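You operate a simulated robot arm through the tools that you are given. There is no shell and no other tool. Be economical: measure what you need, move in short steps, check, and stop when the job is done.

Carry out the task below with a simulated robot arm. There is one attempt and no reset: what you move stays moved.

TASK
Put the snack bag on the top of the outfeed belt away in the inside of the end tray.
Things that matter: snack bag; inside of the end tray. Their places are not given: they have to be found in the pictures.

It is judged by the outcome, as a careful person would: the job done as asked, and still so three seconds after it is handed in. It fails if anything else is knocked over, pushed out of place, dropped, spilled or broken.

THE ROBOT
A 7-joint arm with a two-finger parallel gripper, fixed in place. Base frame: the origin is at the foot of the arm, x ahead of it, y to its left, z up. Lengths are in mm, angles in rad, forces in N, time in s.
With the tool pointing down near the work surface it reaches from about 300 to 700 mm from the base axis. Its first joint turns from -1.152 to 1.152 rad. Payload 1.57 kg.
Tool frame: the origin (TCP) lies between the finger pads and is the grasp point; the fingertips stand 30 mm ahead of it; z points along the fingers, y is the line along which they close. The gripper opens to 110 mm. The fingers are 24 mm wide and 12 mm thick; the gripper's body (48 by 112 mm) begins 78 mm behind the TCP.
Orientation is that of the tool frame in the base frame, as [roll, pitch, yaw] about the fixed x, y, z axes, in that order (R = Rz(yaw) Ry(pitch) Rx(roll)). With the fingers straight down and closing along the base's y, the tool's x points along the base's -x, its y along +y and its z along -z.

THE INTERFACE
- The arm moves only by the tool arm_command. Its argument "increments" is a list of rows, each a list of 7 numbers: the opening, from 0 (shut) to 1 (fully open), then the shift along the base's x, y, z in cm, then the turn, a rotation vector about the base's x, y, z in rad. In form: [[hand, dx, dy, dz, ax, ay, az], ...]. A call has 1 to 20 rows; each row shifts and turns the commanded pose from where the row before left it. A row lasts 0.2 s, in which the tool goes at most 50 mm and 0.15 rad; a call with a longer step from one row to the next is refused whole, and so is a gripper value outside its range. A pose out of reach is approached as far as the arm can. The call stops where the force on the tool passes 40 N (or 10 N more than at its start, if that is more) or the arm is blocked; 0.2 s more then pass. The fingers move at their own pace (about 108 mm/s each) and stop on an object; they squeeze with about 20 N. The grip force told is the motor's: it shows also when the fingers shut on nothing. Time passes only in rows, and 0.2 s behind the last, so rows that do not move let the fingers close. It gives the time, the measured TCP pose, the force on the tool (base axes), the opening and the grip force at its end, in the units of the frame above (readings bear some noise), and new pictures: "show" is both (left out), scene, wrist or none.
- Cameras (640 x 400 px; columns grow to the right, rows downward): "scene" is fixed at [160.4, -396.1, 1385.3]; the picture's right is [0.80, -0.61, 0.00], its down [-0.45, -0.59, -0.67] and it looks along [0.41, 0.54, -0.74] (base axes); focal length 314 px, centre (320, 200). "wrist" rides on the gripper at [-36, 0, -80] in the tool frame; the picture's right is [0.00, -1.00, 0.00], its down [0.97, 0.00, -0.24] and it looks along [0.24, 0.00, 0.97] (tool axes); focal length 218 px, centre (320, 200).
- point_at(camera, pixels): there is no depth. For up to 12 entries [column, row, z] of the newest picture of that camera ("zoom" is the newest enlarged one), the place [x, y] in the base frame at which the ray of that pixel passes the height z, good to about 2 mm. No time passes.
- inspect(camera, box): a new picture of the part [left, top, right, bottom] of that camera's present view, enlarged. No time passes.
- job_done(): hands the job in; it is judged then, once.

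Work in short steps. Measure before you move; look again where a grasp or a placing could have gone wrong, and mend it. You have 60 turns and 120 pictures in all, the two below and enlarged ones among them. Open the gripper and draw the arm clear of the work before you hand the job in, unless the task says otherwise; then end with one line.

The tools are called after "Request:" as name(argument=value, ...) on one line, values as JSON. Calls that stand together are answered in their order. arm_command: Moves the arm, as the interface text tells. Its arguments: {"type":"object","properties":{"increments":{"type":"array"},"show":{"type":"string","enum":["both","scene","wrist","none"]}},"required":["increments"]} The other tools are called the same way: point_at (camera, pixels) gives the place at which the rays of pixels pass given heights; inspect (camera, box) takes an enlarged picture of a part of a camera's view; job_done () hands the job in.

At the start:

```text
clock: 0.0
position: [460.0, 33.2, 1046.9]
orientation: [3.141, 0.001, 3.14]
contact_force: [0.3, 0.1, -0.4]
width: 109.8
grasp_force: 0.0
```

scene: 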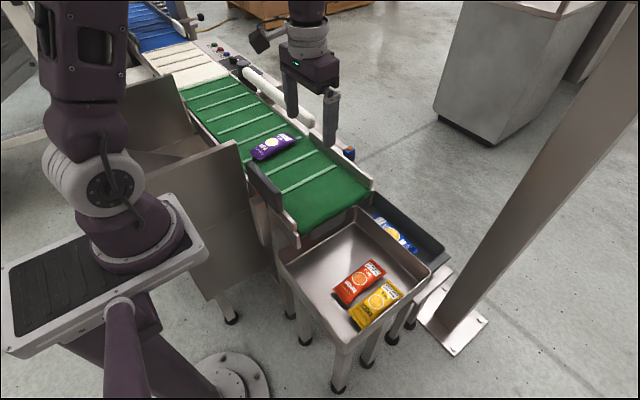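
wrist: 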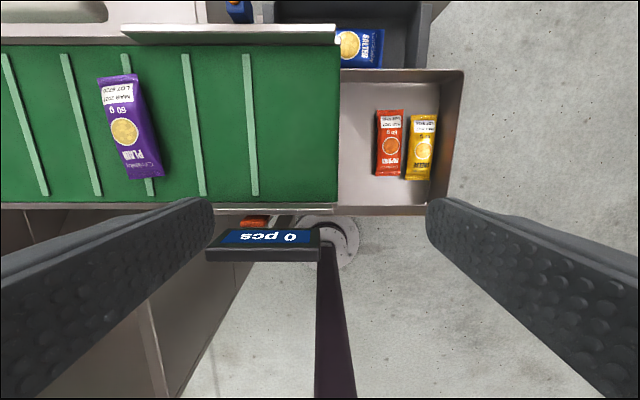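

The purple bag lies on the green belt at about scene (272,146) and wrist (130,127). The steel tray at the belt's end holds the red and yellow bags. I'll enlarge both views.

Request:
inspect(camera="scene", box=[220, 100, 460, 350])

Request:
inspect(camera="wrist", box=[0, 0, 480, 300])

Request:
point_at(camera="scene", pixels=[[272, 146, 758], [272, 146, 775], [253, 154, 770], [292, 138, 770], [360, 283, 700], [376, 304, 700], [300, 233, 758], [370, 190, 758]])

Request:
point_at(camera="wrist", pixels=[[130, 127, 758], [130, 127, 775], [117, 78, 770], [146, 177, 770], [390, 143, 700], [421, 146, 700], [337, 205, 758], [337, 50, 758], [465, 70, 758], [449, 214, 758]])

```text
1.60 times, centred on (340, 225) of scene
```

zoom: 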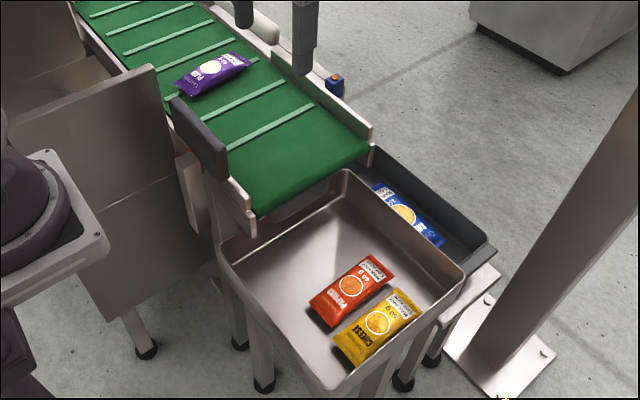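

```text
1.33 times, centred on (240, 150) of wrist
```

zoom: 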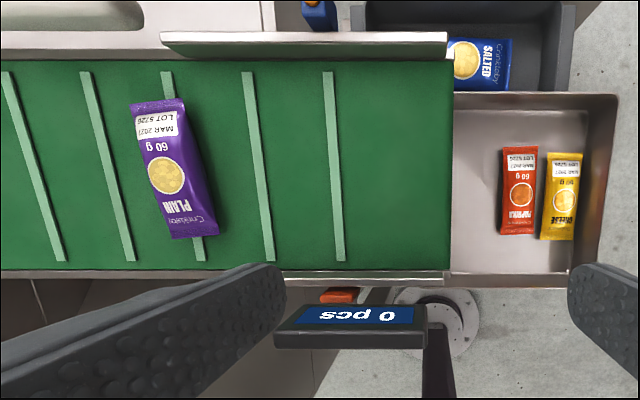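

```text
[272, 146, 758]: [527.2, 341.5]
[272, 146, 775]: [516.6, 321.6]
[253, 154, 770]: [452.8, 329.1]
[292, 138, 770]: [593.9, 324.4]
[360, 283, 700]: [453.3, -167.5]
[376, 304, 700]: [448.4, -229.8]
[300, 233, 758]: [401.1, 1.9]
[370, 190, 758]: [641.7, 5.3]
```

```text
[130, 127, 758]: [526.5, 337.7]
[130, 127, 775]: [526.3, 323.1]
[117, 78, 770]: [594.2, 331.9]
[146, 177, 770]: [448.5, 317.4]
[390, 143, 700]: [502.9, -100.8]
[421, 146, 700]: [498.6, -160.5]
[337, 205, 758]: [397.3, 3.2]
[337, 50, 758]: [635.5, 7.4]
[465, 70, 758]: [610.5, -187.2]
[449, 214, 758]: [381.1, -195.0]
```

Next I'll get the tray's floor height, its rim, and where the bags sit in it, by intersecting rays from both cameras.

Request:
point_at(camera="scene", pixels=[[360, 283, 600], [360, 283, 650], [376, 304, 650], [376, 304, 600], [433, 269, 720], [433, 269, 680], [338, 349, 720], [280, 262, 720], [280, 262, 680], [350, 208, 720], [350, 208, 680], [338, 349, 680]])

Request:
point_at(camera="wrist", pixels=[[390, 143, 600], [390, 143, 650], [421, 146, 650], [421, 146, 600], [465, 70, 720], [465, 70, 680], [449, 214, 720], [449, 214, 680], [377, 175, 650], [377, 175, 600], [380, 110, 650], [380, 110, 600]])

```text
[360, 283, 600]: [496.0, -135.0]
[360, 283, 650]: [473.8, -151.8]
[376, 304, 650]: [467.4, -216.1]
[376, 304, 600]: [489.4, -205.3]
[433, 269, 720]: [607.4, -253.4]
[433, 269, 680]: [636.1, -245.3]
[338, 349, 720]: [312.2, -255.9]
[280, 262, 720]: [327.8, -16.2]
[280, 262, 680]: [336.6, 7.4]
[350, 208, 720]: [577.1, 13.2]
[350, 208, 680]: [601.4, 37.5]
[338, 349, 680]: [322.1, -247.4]
```

```text
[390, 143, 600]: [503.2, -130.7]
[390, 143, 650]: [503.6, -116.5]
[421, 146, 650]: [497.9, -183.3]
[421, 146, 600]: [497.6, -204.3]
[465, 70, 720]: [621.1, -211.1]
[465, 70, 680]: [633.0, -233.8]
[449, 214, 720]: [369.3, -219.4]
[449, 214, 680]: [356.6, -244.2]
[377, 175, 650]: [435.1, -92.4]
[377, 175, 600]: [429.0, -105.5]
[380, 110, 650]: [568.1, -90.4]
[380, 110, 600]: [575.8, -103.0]
```

The tray floor is at about z≈585 and the rim at about 675. The red bag is near (499,-133), so the free strip runs from y≈0 to -105. The bag on the belt is near (524,333), and I'll move above it to look closer.

Request:
arm_command(increments=[[1, 0.8, 3.75, 0, 0, 0, 0], [1, 0.8, 3.75, 0, 0, 0, 0], [1, 0.8, 3.75, 0, 0, 0, 0], [1, 0.8, 3.75, 0, 0, 0, 0], [1, 0.8, 3.75, 0, 0, 0, 0], [1, 0.8, 3.75, 0, 0, 0, 0], [1, 0.8, 3.75, 0, 0, 0, 0], [1, 0.8, 3.75, 0, 0, 0, 0], [1, 0, 0, -3, 0, 0, 0], [1, 0, 0, -3, 0, 0, 0], [1, 0, 0, -3, 0, 0, 0], [1, 0, 0, -3, 0, 0, 0], [1, 0, 0, 0, 0, 0, 0]])

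```text
clock: 2.8
position: [521.9, 330.5, 924.6]
orientation: [-3.141, 0.001, -3.141]
contact_force: [-0.2, 0.0, -0.7]
width: 109.9
grasp_force: 0.0
```

scene: 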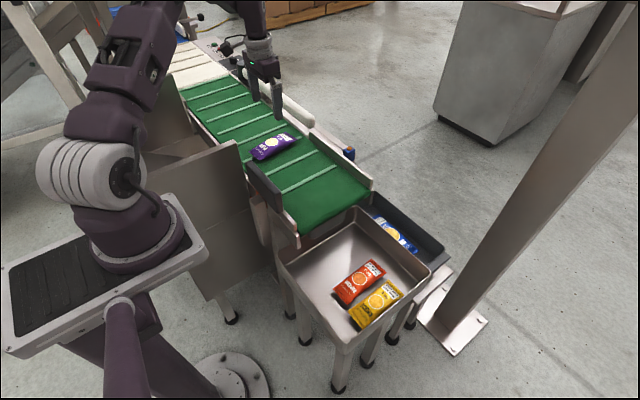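
wrist: 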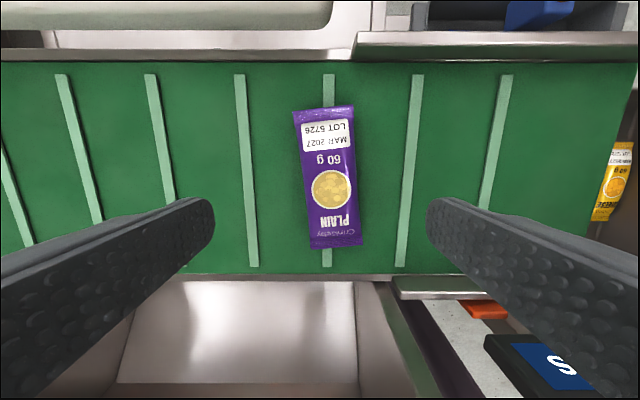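

The belt is still. The bag's ends are at wrist (323,110) and (336,245), with one cleat under it. I'll measure its axis and width.

Request:
point_at(camera="wrist", pixels=[[323, 110, 768], [336, 245, 768], [301, 180, 768], [359, 176, 768], [329, 178, 768], [329, 178, 778], [240, 170, 762], [418, 170, 762]])

Request:
inspect(camera="scene", box=[230, 115, 330, 180])

```text
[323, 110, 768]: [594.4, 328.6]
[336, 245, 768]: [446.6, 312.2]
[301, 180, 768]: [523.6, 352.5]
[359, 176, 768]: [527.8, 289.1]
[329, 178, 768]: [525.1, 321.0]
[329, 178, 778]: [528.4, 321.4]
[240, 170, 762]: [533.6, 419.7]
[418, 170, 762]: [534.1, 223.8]
```

```text
6.15 times, centred on (280, 148) of scene
```

zoom: 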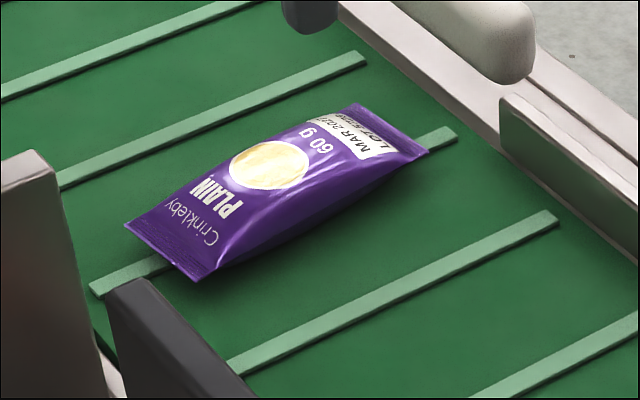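

The bag's centre is (522,321), it is about 62 mm wide, and its axis is turned about +0.11 rad. I'll align the gripper and descend with the jaws straddling it.

Request:
arm_command(increments=[[1, 0, -0.95, 0, 0, 0, 0.11], [1, 0, 0, -2, 0, 0, 0], [1, 0, 0, -2, 0, 0, 0], [1, 0, 0, -2, 0, 0, 0], [1, 0, 0, -2, 0, 0, 0], [1, 0, 0, -2, 0, 0, 0], [1, 0, 0, -1.5, 0, 0, 0], [1, 0, 0, -1, 0, 0, 0], [1, 0, 0, 0, 0, 0, 0]])

```text
clock: 4.8
position: [523.4, 322.8, 800.9]
orientation: [3.141, -0.001, -3.032]
contact_force: [0.2, 0.9, -0.2]
width: 109.9
grasp_force: 0.0
```

scene: 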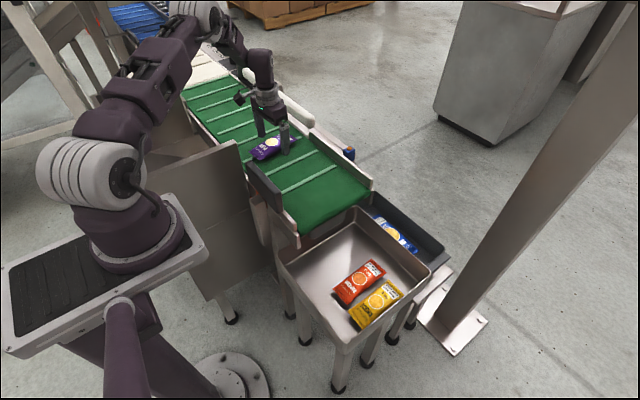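
wrist: 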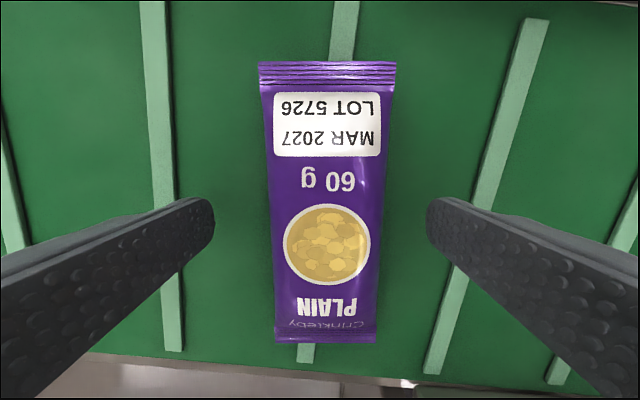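

The bag is centred and square between the jaws. I'll lower about 9 mm and close.

Request:
arm_command(increments=[[1, 0, 0, -0.5, 0, 0, 0], [1, 0, 0, -0.4, 0, 0, 0], [0.7, 0, 0, 0, 0, 0, 0], [0.5, 0, 0, 0, 0, 0, 0], [0.3, 0, 0, 0, 0, 0, 0], [0.2, 0, 0, 0, 0, 0, 0], [0.2, 0, 0, 0, 0, 0, 0]])

```text
clock: 6.4
position: [522.0, 323.5, 792.7]
orientation: [3.141, -0.001, -3.032]
contact_force: [0.5, -0.4, 0.5]
width: 59.4
grasp_force: 20.0
```

scene: 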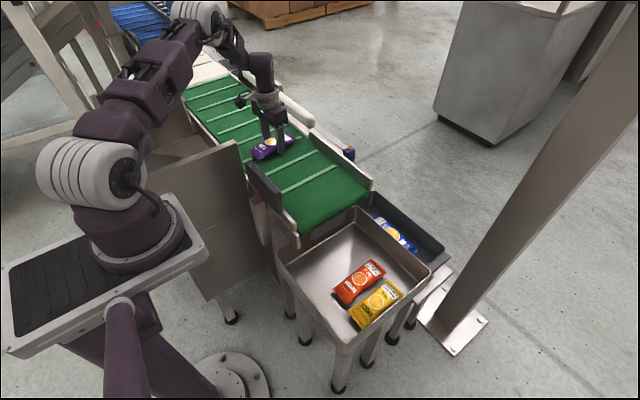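
wrist: 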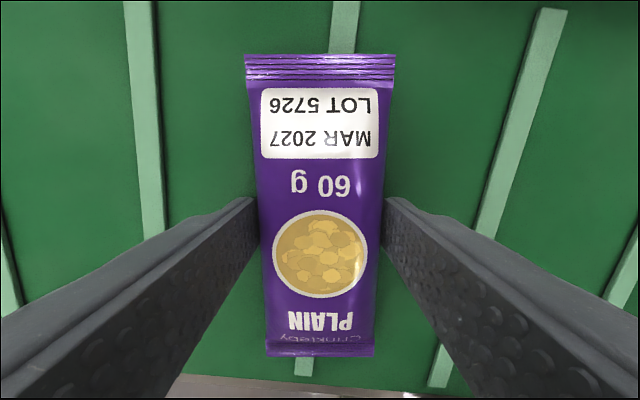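

The jaws hold the bag at 59 mm with 20 N. I'll lift straight up to check the hold.

Request:
arm_command(increments=[[0.2, 0, 0, 1, 0, 0, 0], [0.2, 0, 0, 2, 0, 0, 0], [0.2, 0, 0, 2.5, 0, 0, 0], [0.2, 0, 0, 3, 0, 0, 0], [0.2, 0, 0, 3, 0, 0, 0], [0.2, 0, 0, 3, 0, 0, 0], [0.2, 0, 0, 0, 0, 0, 0]])

```text
clock: 8.0
position: [524.0, 323.7, 940.3]
orientation: [-3.141, 0.001, -3.031]
contact_force: [0.2, -0.1, 0.3]
width: 22.0
grasp_force: 0.0
```

scene: 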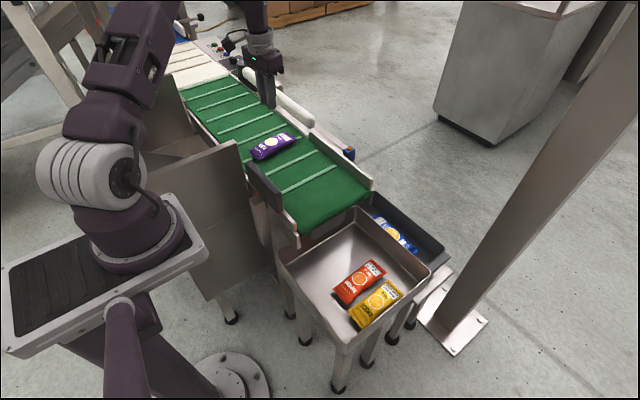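
wrist: 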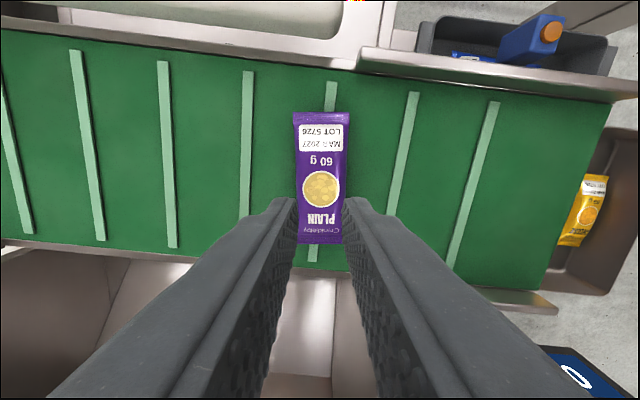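

The bag slipped out and is still in place on the belt, so the grip was too high on the pillow shape. I'll reopen and measure again before going deeper.

Request:
point_at(camera="wrist", pixels=[[321, 115, 765], [319, 242, 765], [297, 180, 765], [344, 180, 765], [320, 180, 765], [330, 90, 760], [312, 255, 760]])

Request:
arm_command(increments=[[1, 0, 0, 0, 0, 0, 0], [1, 0, 0, -3, 0, 0, 0], [1, 0, 0, -3, 0, 0, 0], [1, 0, 0, -3, 0, 0, 0], [1, 0, 0, -2, 0, 0, 0], [1, 0, 0, -2, 0, 0, 0], [1, 0, 0, -1, 0, 0, 0], [1, 0, 0, 0, 0, 0, 0]])

```text
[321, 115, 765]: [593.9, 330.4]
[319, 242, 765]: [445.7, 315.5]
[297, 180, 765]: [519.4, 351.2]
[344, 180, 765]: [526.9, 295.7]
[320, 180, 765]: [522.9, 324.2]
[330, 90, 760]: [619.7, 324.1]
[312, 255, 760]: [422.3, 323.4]
```

```text
clock: 9.8
position: [524.6, 322.0, 798.2]
orientation: [-3.141, 0.001, -3.032]
contact_force: [0.2, -0.4, 0.1]
width: 110.1
grasp_force: 0.1
```

scene: 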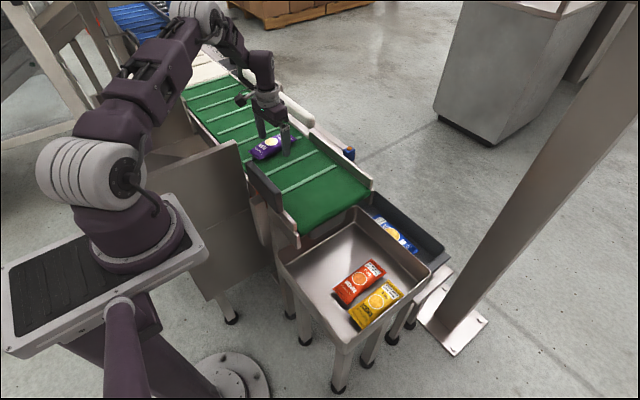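
wrist: 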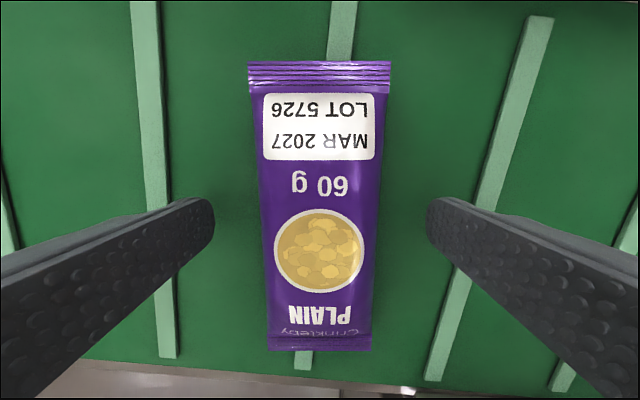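

I'm at 798 and will feel downward in 2 mm steps to find the belt.

Request:
arm_command(increments=[[1, 0, 0, -0.3, 0, 0, 0], [1, 0, 0, -0.3, 0, 0, 0], [1, 0, 0, -0.2, 0, 0, 0], [1, 0, 0, -0.2, 0, 0, 0], [1, 0, 0, 0, 0, 0, 0]], show="none")

```text
clock: 11.0
position: [522.6, 322.4, 788.2]
orientation: [-3.141, 0.0, -3.031]
contact_force: [-1.9, -1.3, 5.5]
width: 110.1
grasp_force: 0.0
```

There is light contact (5.5 N), so the belt is at z≈758. I'll close fully here.

Request:
arm_command(increments=[[0.6, 0, 0, 0.05, 0, 0, 0], [0.3, 0, 0, 0, 0, 0, 0], [0, 0, 0, 0, 0, 0, 0], [0, 0, 0, 0, 0, 0, 0], [0, 0, 0, 0, 0, 0, 0], [0, 0, 0, 0, 0, 0, 0]], show="wrist")

Request:
arm_command(increments=[[0, 0, 0, 0.5, 0, 0, 0], [0, 0, 0, 0.5, 0, 0, 0], [0, 0, 0, 0.5, 0, 0, 0], [0, 0, 0, 0.5, 0, 0, 0], [0, 0, 0, 0, 0, 0, 0]])

```text
clock: 12.4
position: [522.8, 322.3, 788.5]
orientation: [-3.141, 0.001, -3.03]
contact_force: [0.3, -0.3, 0.0]
width: 59.2
grasp_force: 20.5
```

wrist: 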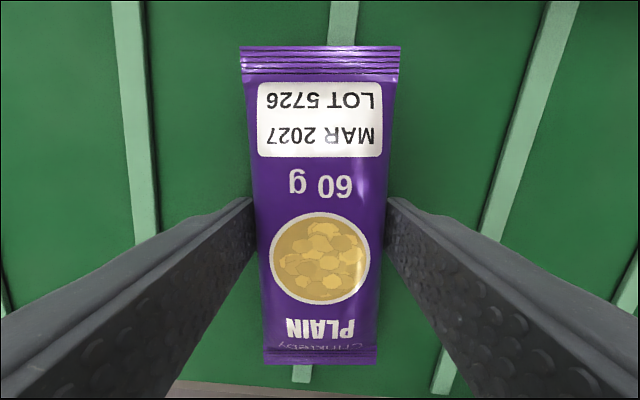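

```text
clock: 13.6
position: [523.4, 323.2, 808.2]
orientation: [-3.141, -0.001, -3.032]
contact_force: [0.4, 1.1, -0.8]
width: 59.0
grasp_force: 20.3
```

scene: 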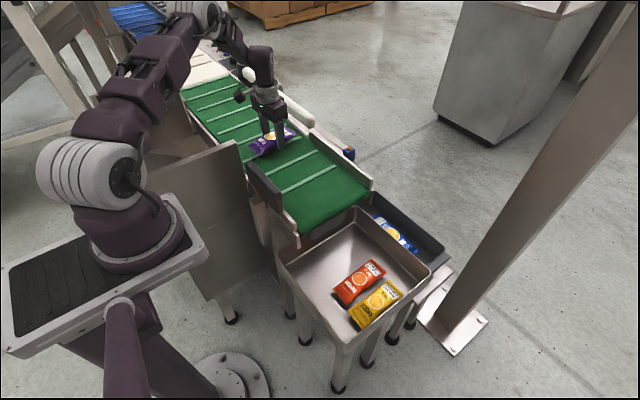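
wrist: 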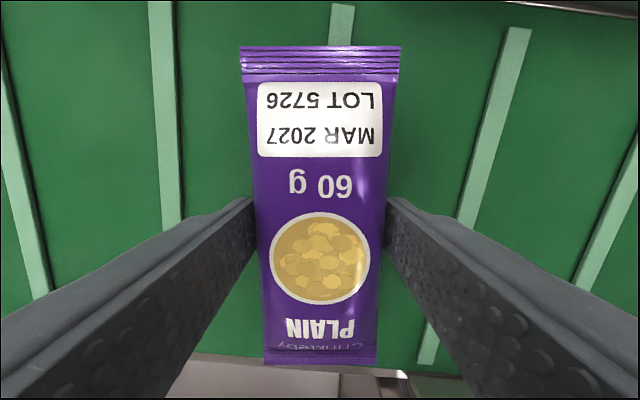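

The bag is lifted and held at 59.0 mm. I'll raise it gently further and check again.

Request:
arm_command(increments=[[0, 0, 0, 0.7, 0, 0, 0], [0, 0, 0, 1, 0, 0, 0], [0, 0, 0, 1.2, 0, 0, 0], [0, 0, 0, 1.2, 0, 0, 0], [0, 0, 0, 1.2, 0, 0, 0], [0, 0, 0, 1.2, 0, 0, 0], [0, 0, 0, 1.2, 0, 0, 0], [0, 0, 0, 1, 0, 0, 0], [0, 0, 0, 0.6, 0, 0, 0], [0, 0, 0, 0, 0, 0, 0]])

```text
clock: 15.8
position: [524.0, 321.3, 902.2]
orientation: [-3.142, 0.0, -3.032]
contact_force: [0.3, 0.0, -0.9]
width: 59.0
grasp_force: 20.0
```

scene: 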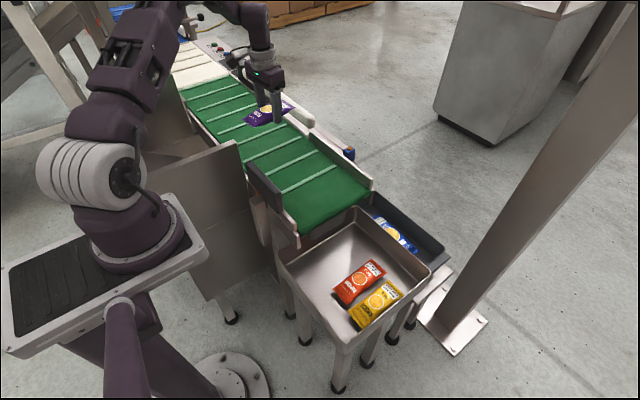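
wrist: 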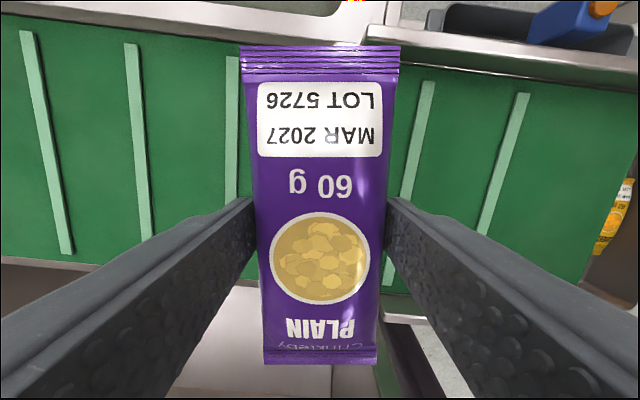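

The hold is firm. I'll carry the bag over the tray's free strip, towards (495,-62), turning it square on the way.

Request:
arm_command(increments=[[0, 0, -1, 0, 0, 0, 0], [0, -0.2, -2, 0, 0, 0, -0.01], [0, -0.2, -2.6, 0, 0, 0, -0.01], [0, -0.2, -2.6, 0, 0, 0, -0.01], [0, -0.2, -2.6, 0, 0, 0, -0.01], [0, -0.2, -2.6, 0, 0, 0, -0.01], [0, -0.2, -2.6, 0, 0, 0, -0.01], [0, -0.2, -2.6, 0, 0, 0, -0.01], [0, -0.2, -2.6, 0, 0, 0, -0.01], [0, -0.2, -2.6, 0, 0, 0, -0.01], [0, -0.2, -2.6, 0, 0, 0, -0.01], [0, -0.2, -2.6, 0, 0, 0, -0.01], [0, -0.2, -2.6, 0, 0, 0, -0.01], [0, -0.2, -2.6, 0, 0, 0, 0], [0, -0.2, -2.4, 0, 0, 0, 0], [0, 0, -1.2, 0, 0, 0, 0], [0, 0, -0.5, 0, 0, 0, 0], [0, 0, 0, 0, 0, 0, 0]])

```text
clock: 19.6
position: [494.4, -61.0, 902.1]
orientation: [-3.141, 0.001, 3.132]
contact_force: [-0.6, 0.4, -0.5]
width: 59.1
grasp_force: 20.2
```

scene: 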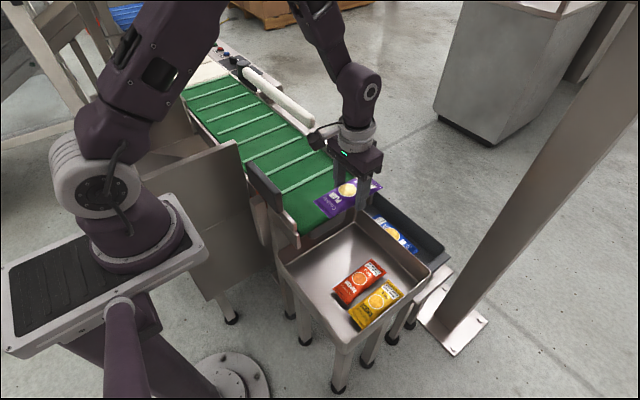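
wrist: 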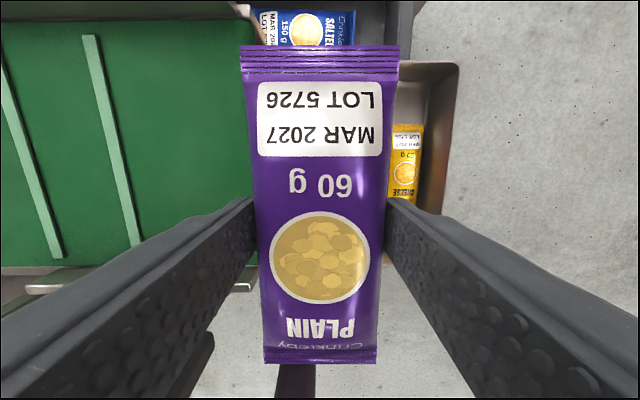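

The bag is over the strip. The gripper body must pass the belt end at y≈5, so I'll shift 4 mm further to -y and descend to about 700 for a check.

Request:
arm_command(increments=[[0, 0, -0.4, -0.8, 0, 0, 0], [0, 0, 0, -1.6, 0, 0, 0], [0, 0, 0, -2, 0, 0, 0], [0, 0, 0, -2, 0, 0, 0], [0, 0, 0, -2, 0, 0, 0], [0, 0, 0, -2, 0, 0, 0], [0, 0, 0, -2, 0, 0, 0], [0, 0, 0, -2, 0, 0, 0], [0, 0, 0, -2, 0, 0, 0], [0, 0, 0, -2, 0, 0, 0], [0, 0, 0, -1.2, 0, 0, 0], [0, 0, 0, -0.6, 0, 0, 0], [0, 0, 0, 0, 0, 0, 0]])

Request:
inspect(camera="scene", box=[260, 130, 460, 350])

```text
clock: 22.4
position: [494.0, -64.3, 698.6]
orientation: [-3.141, 0.0, 3.132]
contact_force: [0.0, -0.3, -1.7]
width: 59.3
grasp_force: 20.2
```

scene: 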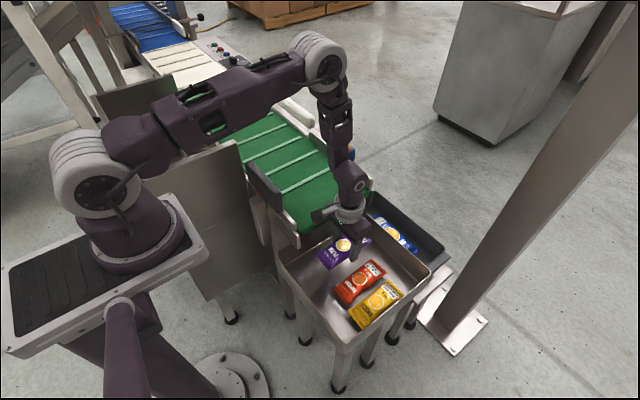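
wrist: 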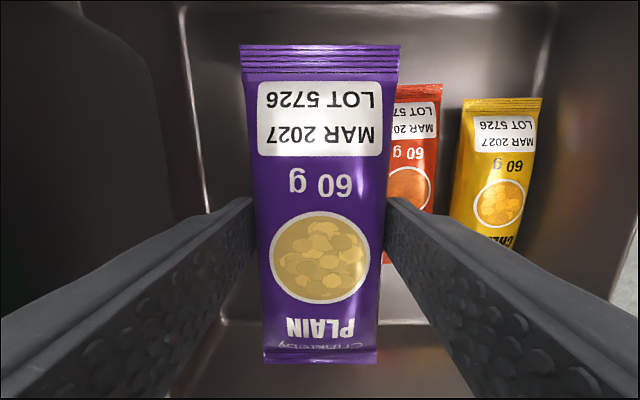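

```text
1.82 times, centred on (360, 240) of scene
```

zoom: 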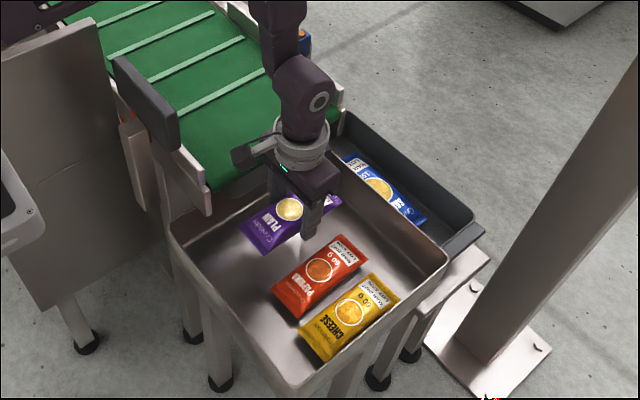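

I'll measure the floor's left and near edges and the red bag's position in this closer view.

Request:
point_at(camera="wrist", pixels=[[222, 318, 585], [208, 200, 585], [437, 190, 590], [442, 90, 590], [450, 210, 590], [430, 322, 585], [530, 110, 590], [182, 20, 585], [550, 20, 585]])

Request:
inspect(camera="wrist", box=[160, 0, 600, 400])

```text
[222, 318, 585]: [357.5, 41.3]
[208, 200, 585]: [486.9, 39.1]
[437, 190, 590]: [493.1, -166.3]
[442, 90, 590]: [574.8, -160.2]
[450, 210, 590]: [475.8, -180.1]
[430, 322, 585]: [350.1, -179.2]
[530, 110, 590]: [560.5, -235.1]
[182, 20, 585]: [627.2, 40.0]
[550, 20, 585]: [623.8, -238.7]
```

```text
1.00 times, centred on (380, 200) of wrist
```

zoom: 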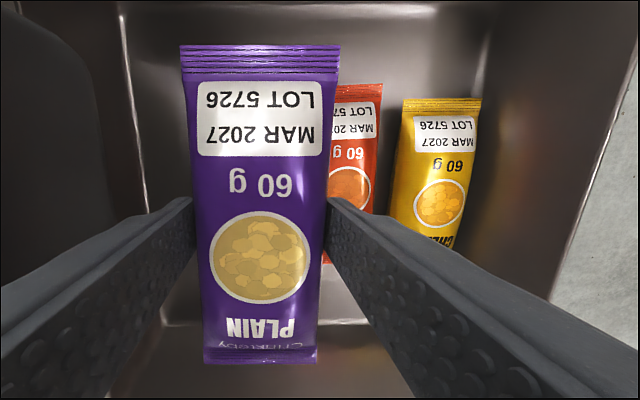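

The floor spans y from +40 to about -230 and the red bag's near edge is at about -103. My outer finger at y≈-106 should stay just above that edge, so I'll descend to about z 638, with tips at 608.

Request:
arm_command(increments=[[0, 0, 0.1, -1, 0, 0, 0], [0, 0, 0.1, -1.5, 0, 0, 0], [0, 0, 0, -1.5, 0, 0, 0], [0, 0, 0, -1.2, 0, 0, 0], [0, 0, 0, -0.8, 0, 0, 0], [0, 0, 0, 0, 0, 0, 0]])

Request:
inspect(camera="scene", box=[280, 170, 420, 320])

```text
clock: 23.8
position: [497.0, -61.7, 639.4]
orientation: [-3.141, -0.001, 3.132]
contact_force: [0.2, -0.8, -1.1]
width: 59.1
grasp_force: 19.7
```

scene: 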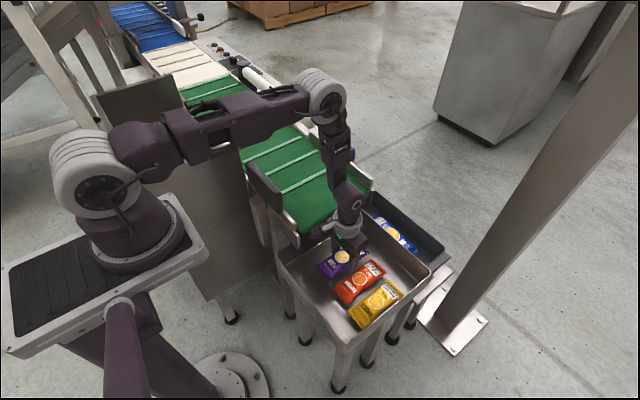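
wrist: 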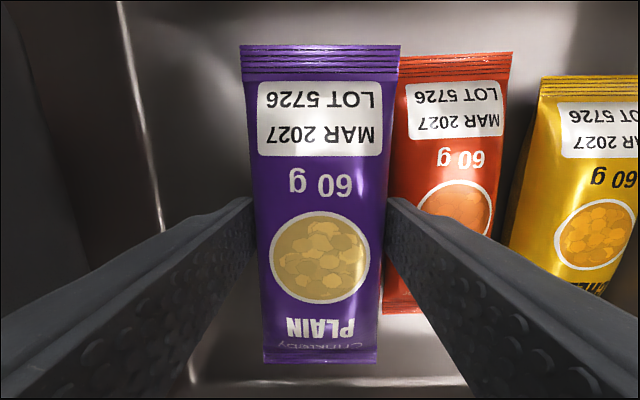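

```text
2.67 times, centred on (350, 245) of scene
```

zoom: 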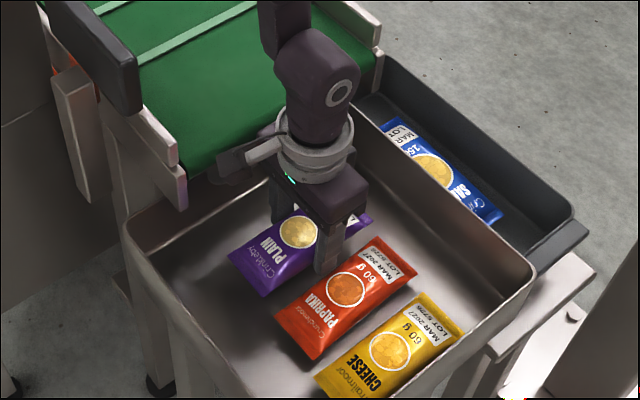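

The purple bag sits just above and beside the red bag. I'll check the red bag's left edge at height before releasing.

Request:
point_at(camera="wrist", pixels=[[403, 70, 592], [384, 305, 592], [512, 60, 592], [415, 310, 592], [160, 200, 585], [196, 385, 585], [399, 60, 615], [378, 350, 615]])

```text
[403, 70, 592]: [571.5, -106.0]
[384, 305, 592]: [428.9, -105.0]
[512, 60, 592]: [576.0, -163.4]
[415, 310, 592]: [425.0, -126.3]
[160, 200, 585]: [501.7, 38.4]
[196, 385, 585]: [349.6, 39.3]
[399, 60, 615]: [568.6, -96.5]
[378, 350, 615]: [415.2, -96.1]
```

There is a gap of about 10 mm between the purple and red bags. I'll open a little, to about 69 mm, so the bag drops about 20 mm onto the floor without the finger pushing the red bag.

Request:
arm_command(increments=[[0.63, 0, 0, 0, 0, 0, 0], [0.63, 0, 0, 0, 0, 0, 0], [0.63, 0, 0, 0, 0, 0, 0]])

```text
clock: 24.6
position: [495.9, -62.8, 640.9]
orientation: [-3.14, 0.0, 3.132]
contact_force: [-0.8, -0.6, 0.3]
width: 69.4
grasp_force: 0.1
```

scene: 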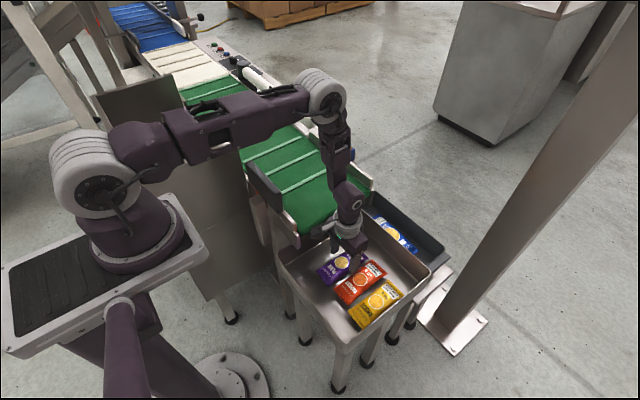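
wrist: 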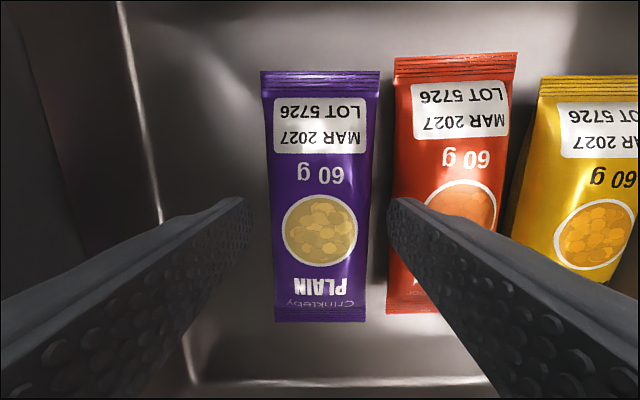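

The purple bag lies flat on the tray floor beside the red one. I'll retreat straight up.

Request:
arm_command(increments=[[0.63, 0, 0, 0.5, 0, 0, 0], [0.63, 0, 0, 1, 0, 0, 0], [0.63, 0, 0, 2, 0, 0, 0], [0.63, 0, 0, 3, 0, 0, 0], [0.63, 0, 0, 3, 0, 0, 0], [0.63, 0, 0, 3, 0, 0, 0], [0.63, 0, 0, 3, 0, 0, 0], [0.63, 0, 0, 3, 0, 0, 0], [0.63, 0, 0, 3, 0, 0, 0], [0.63, 0, 0, 3, 0, 0, 0], [0.63, 0, 0, 3, 0, 0, 0], [0.8, 0, 0, 3, 0, 0, 0], [1, 0, 0, 3, 0, 0, 0], [1, 0, 0, 3, 0, 0, 0], [1, 0, 0, 0, 0, 0, 0]])

Request:
inspect(camera="scene", box=[260, 180, 460, 350])

```text
clock: 27.8
position: [497.4, -62.2, 1004.6]
orientation: [-3.141, 0.001, 3.133]
contact_force: [-0.2, 0.8, 0.5]
width: 110.1
grasp_force: 0.1
```

scene: 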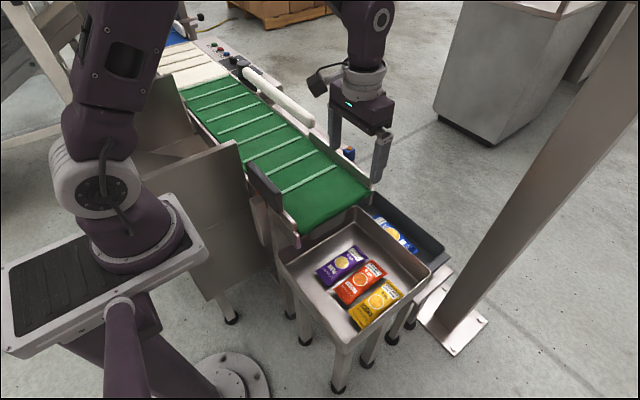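
wrist: 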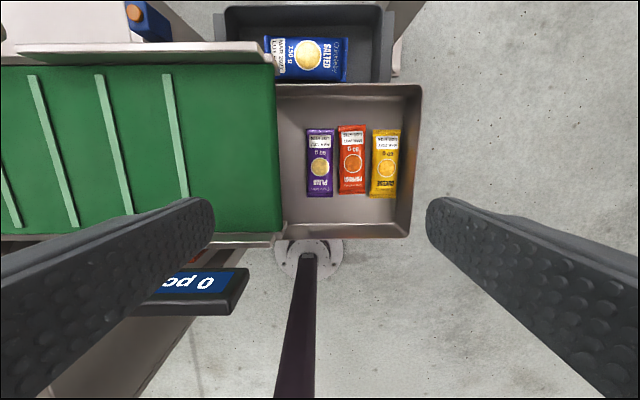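

```text
2.35 times, centred on (360, 265) of scene
```

zoom: 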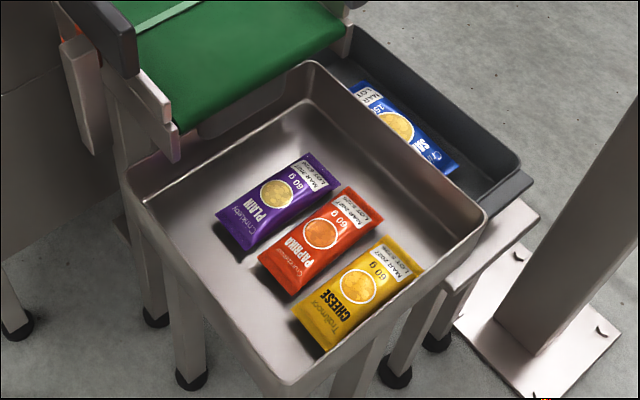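

The purple bag lies flat inside the end tray, the other bags are in place, and the open gripper is clear. I'll hand the job in.

Request:
job_done()

```text
The job is handed in.
```

The purple snack bag is now inside the steel end tray, lying flat beside the red and yellow bags; nothing was knocked over or visibly pushed out of place, and the job is handed in.
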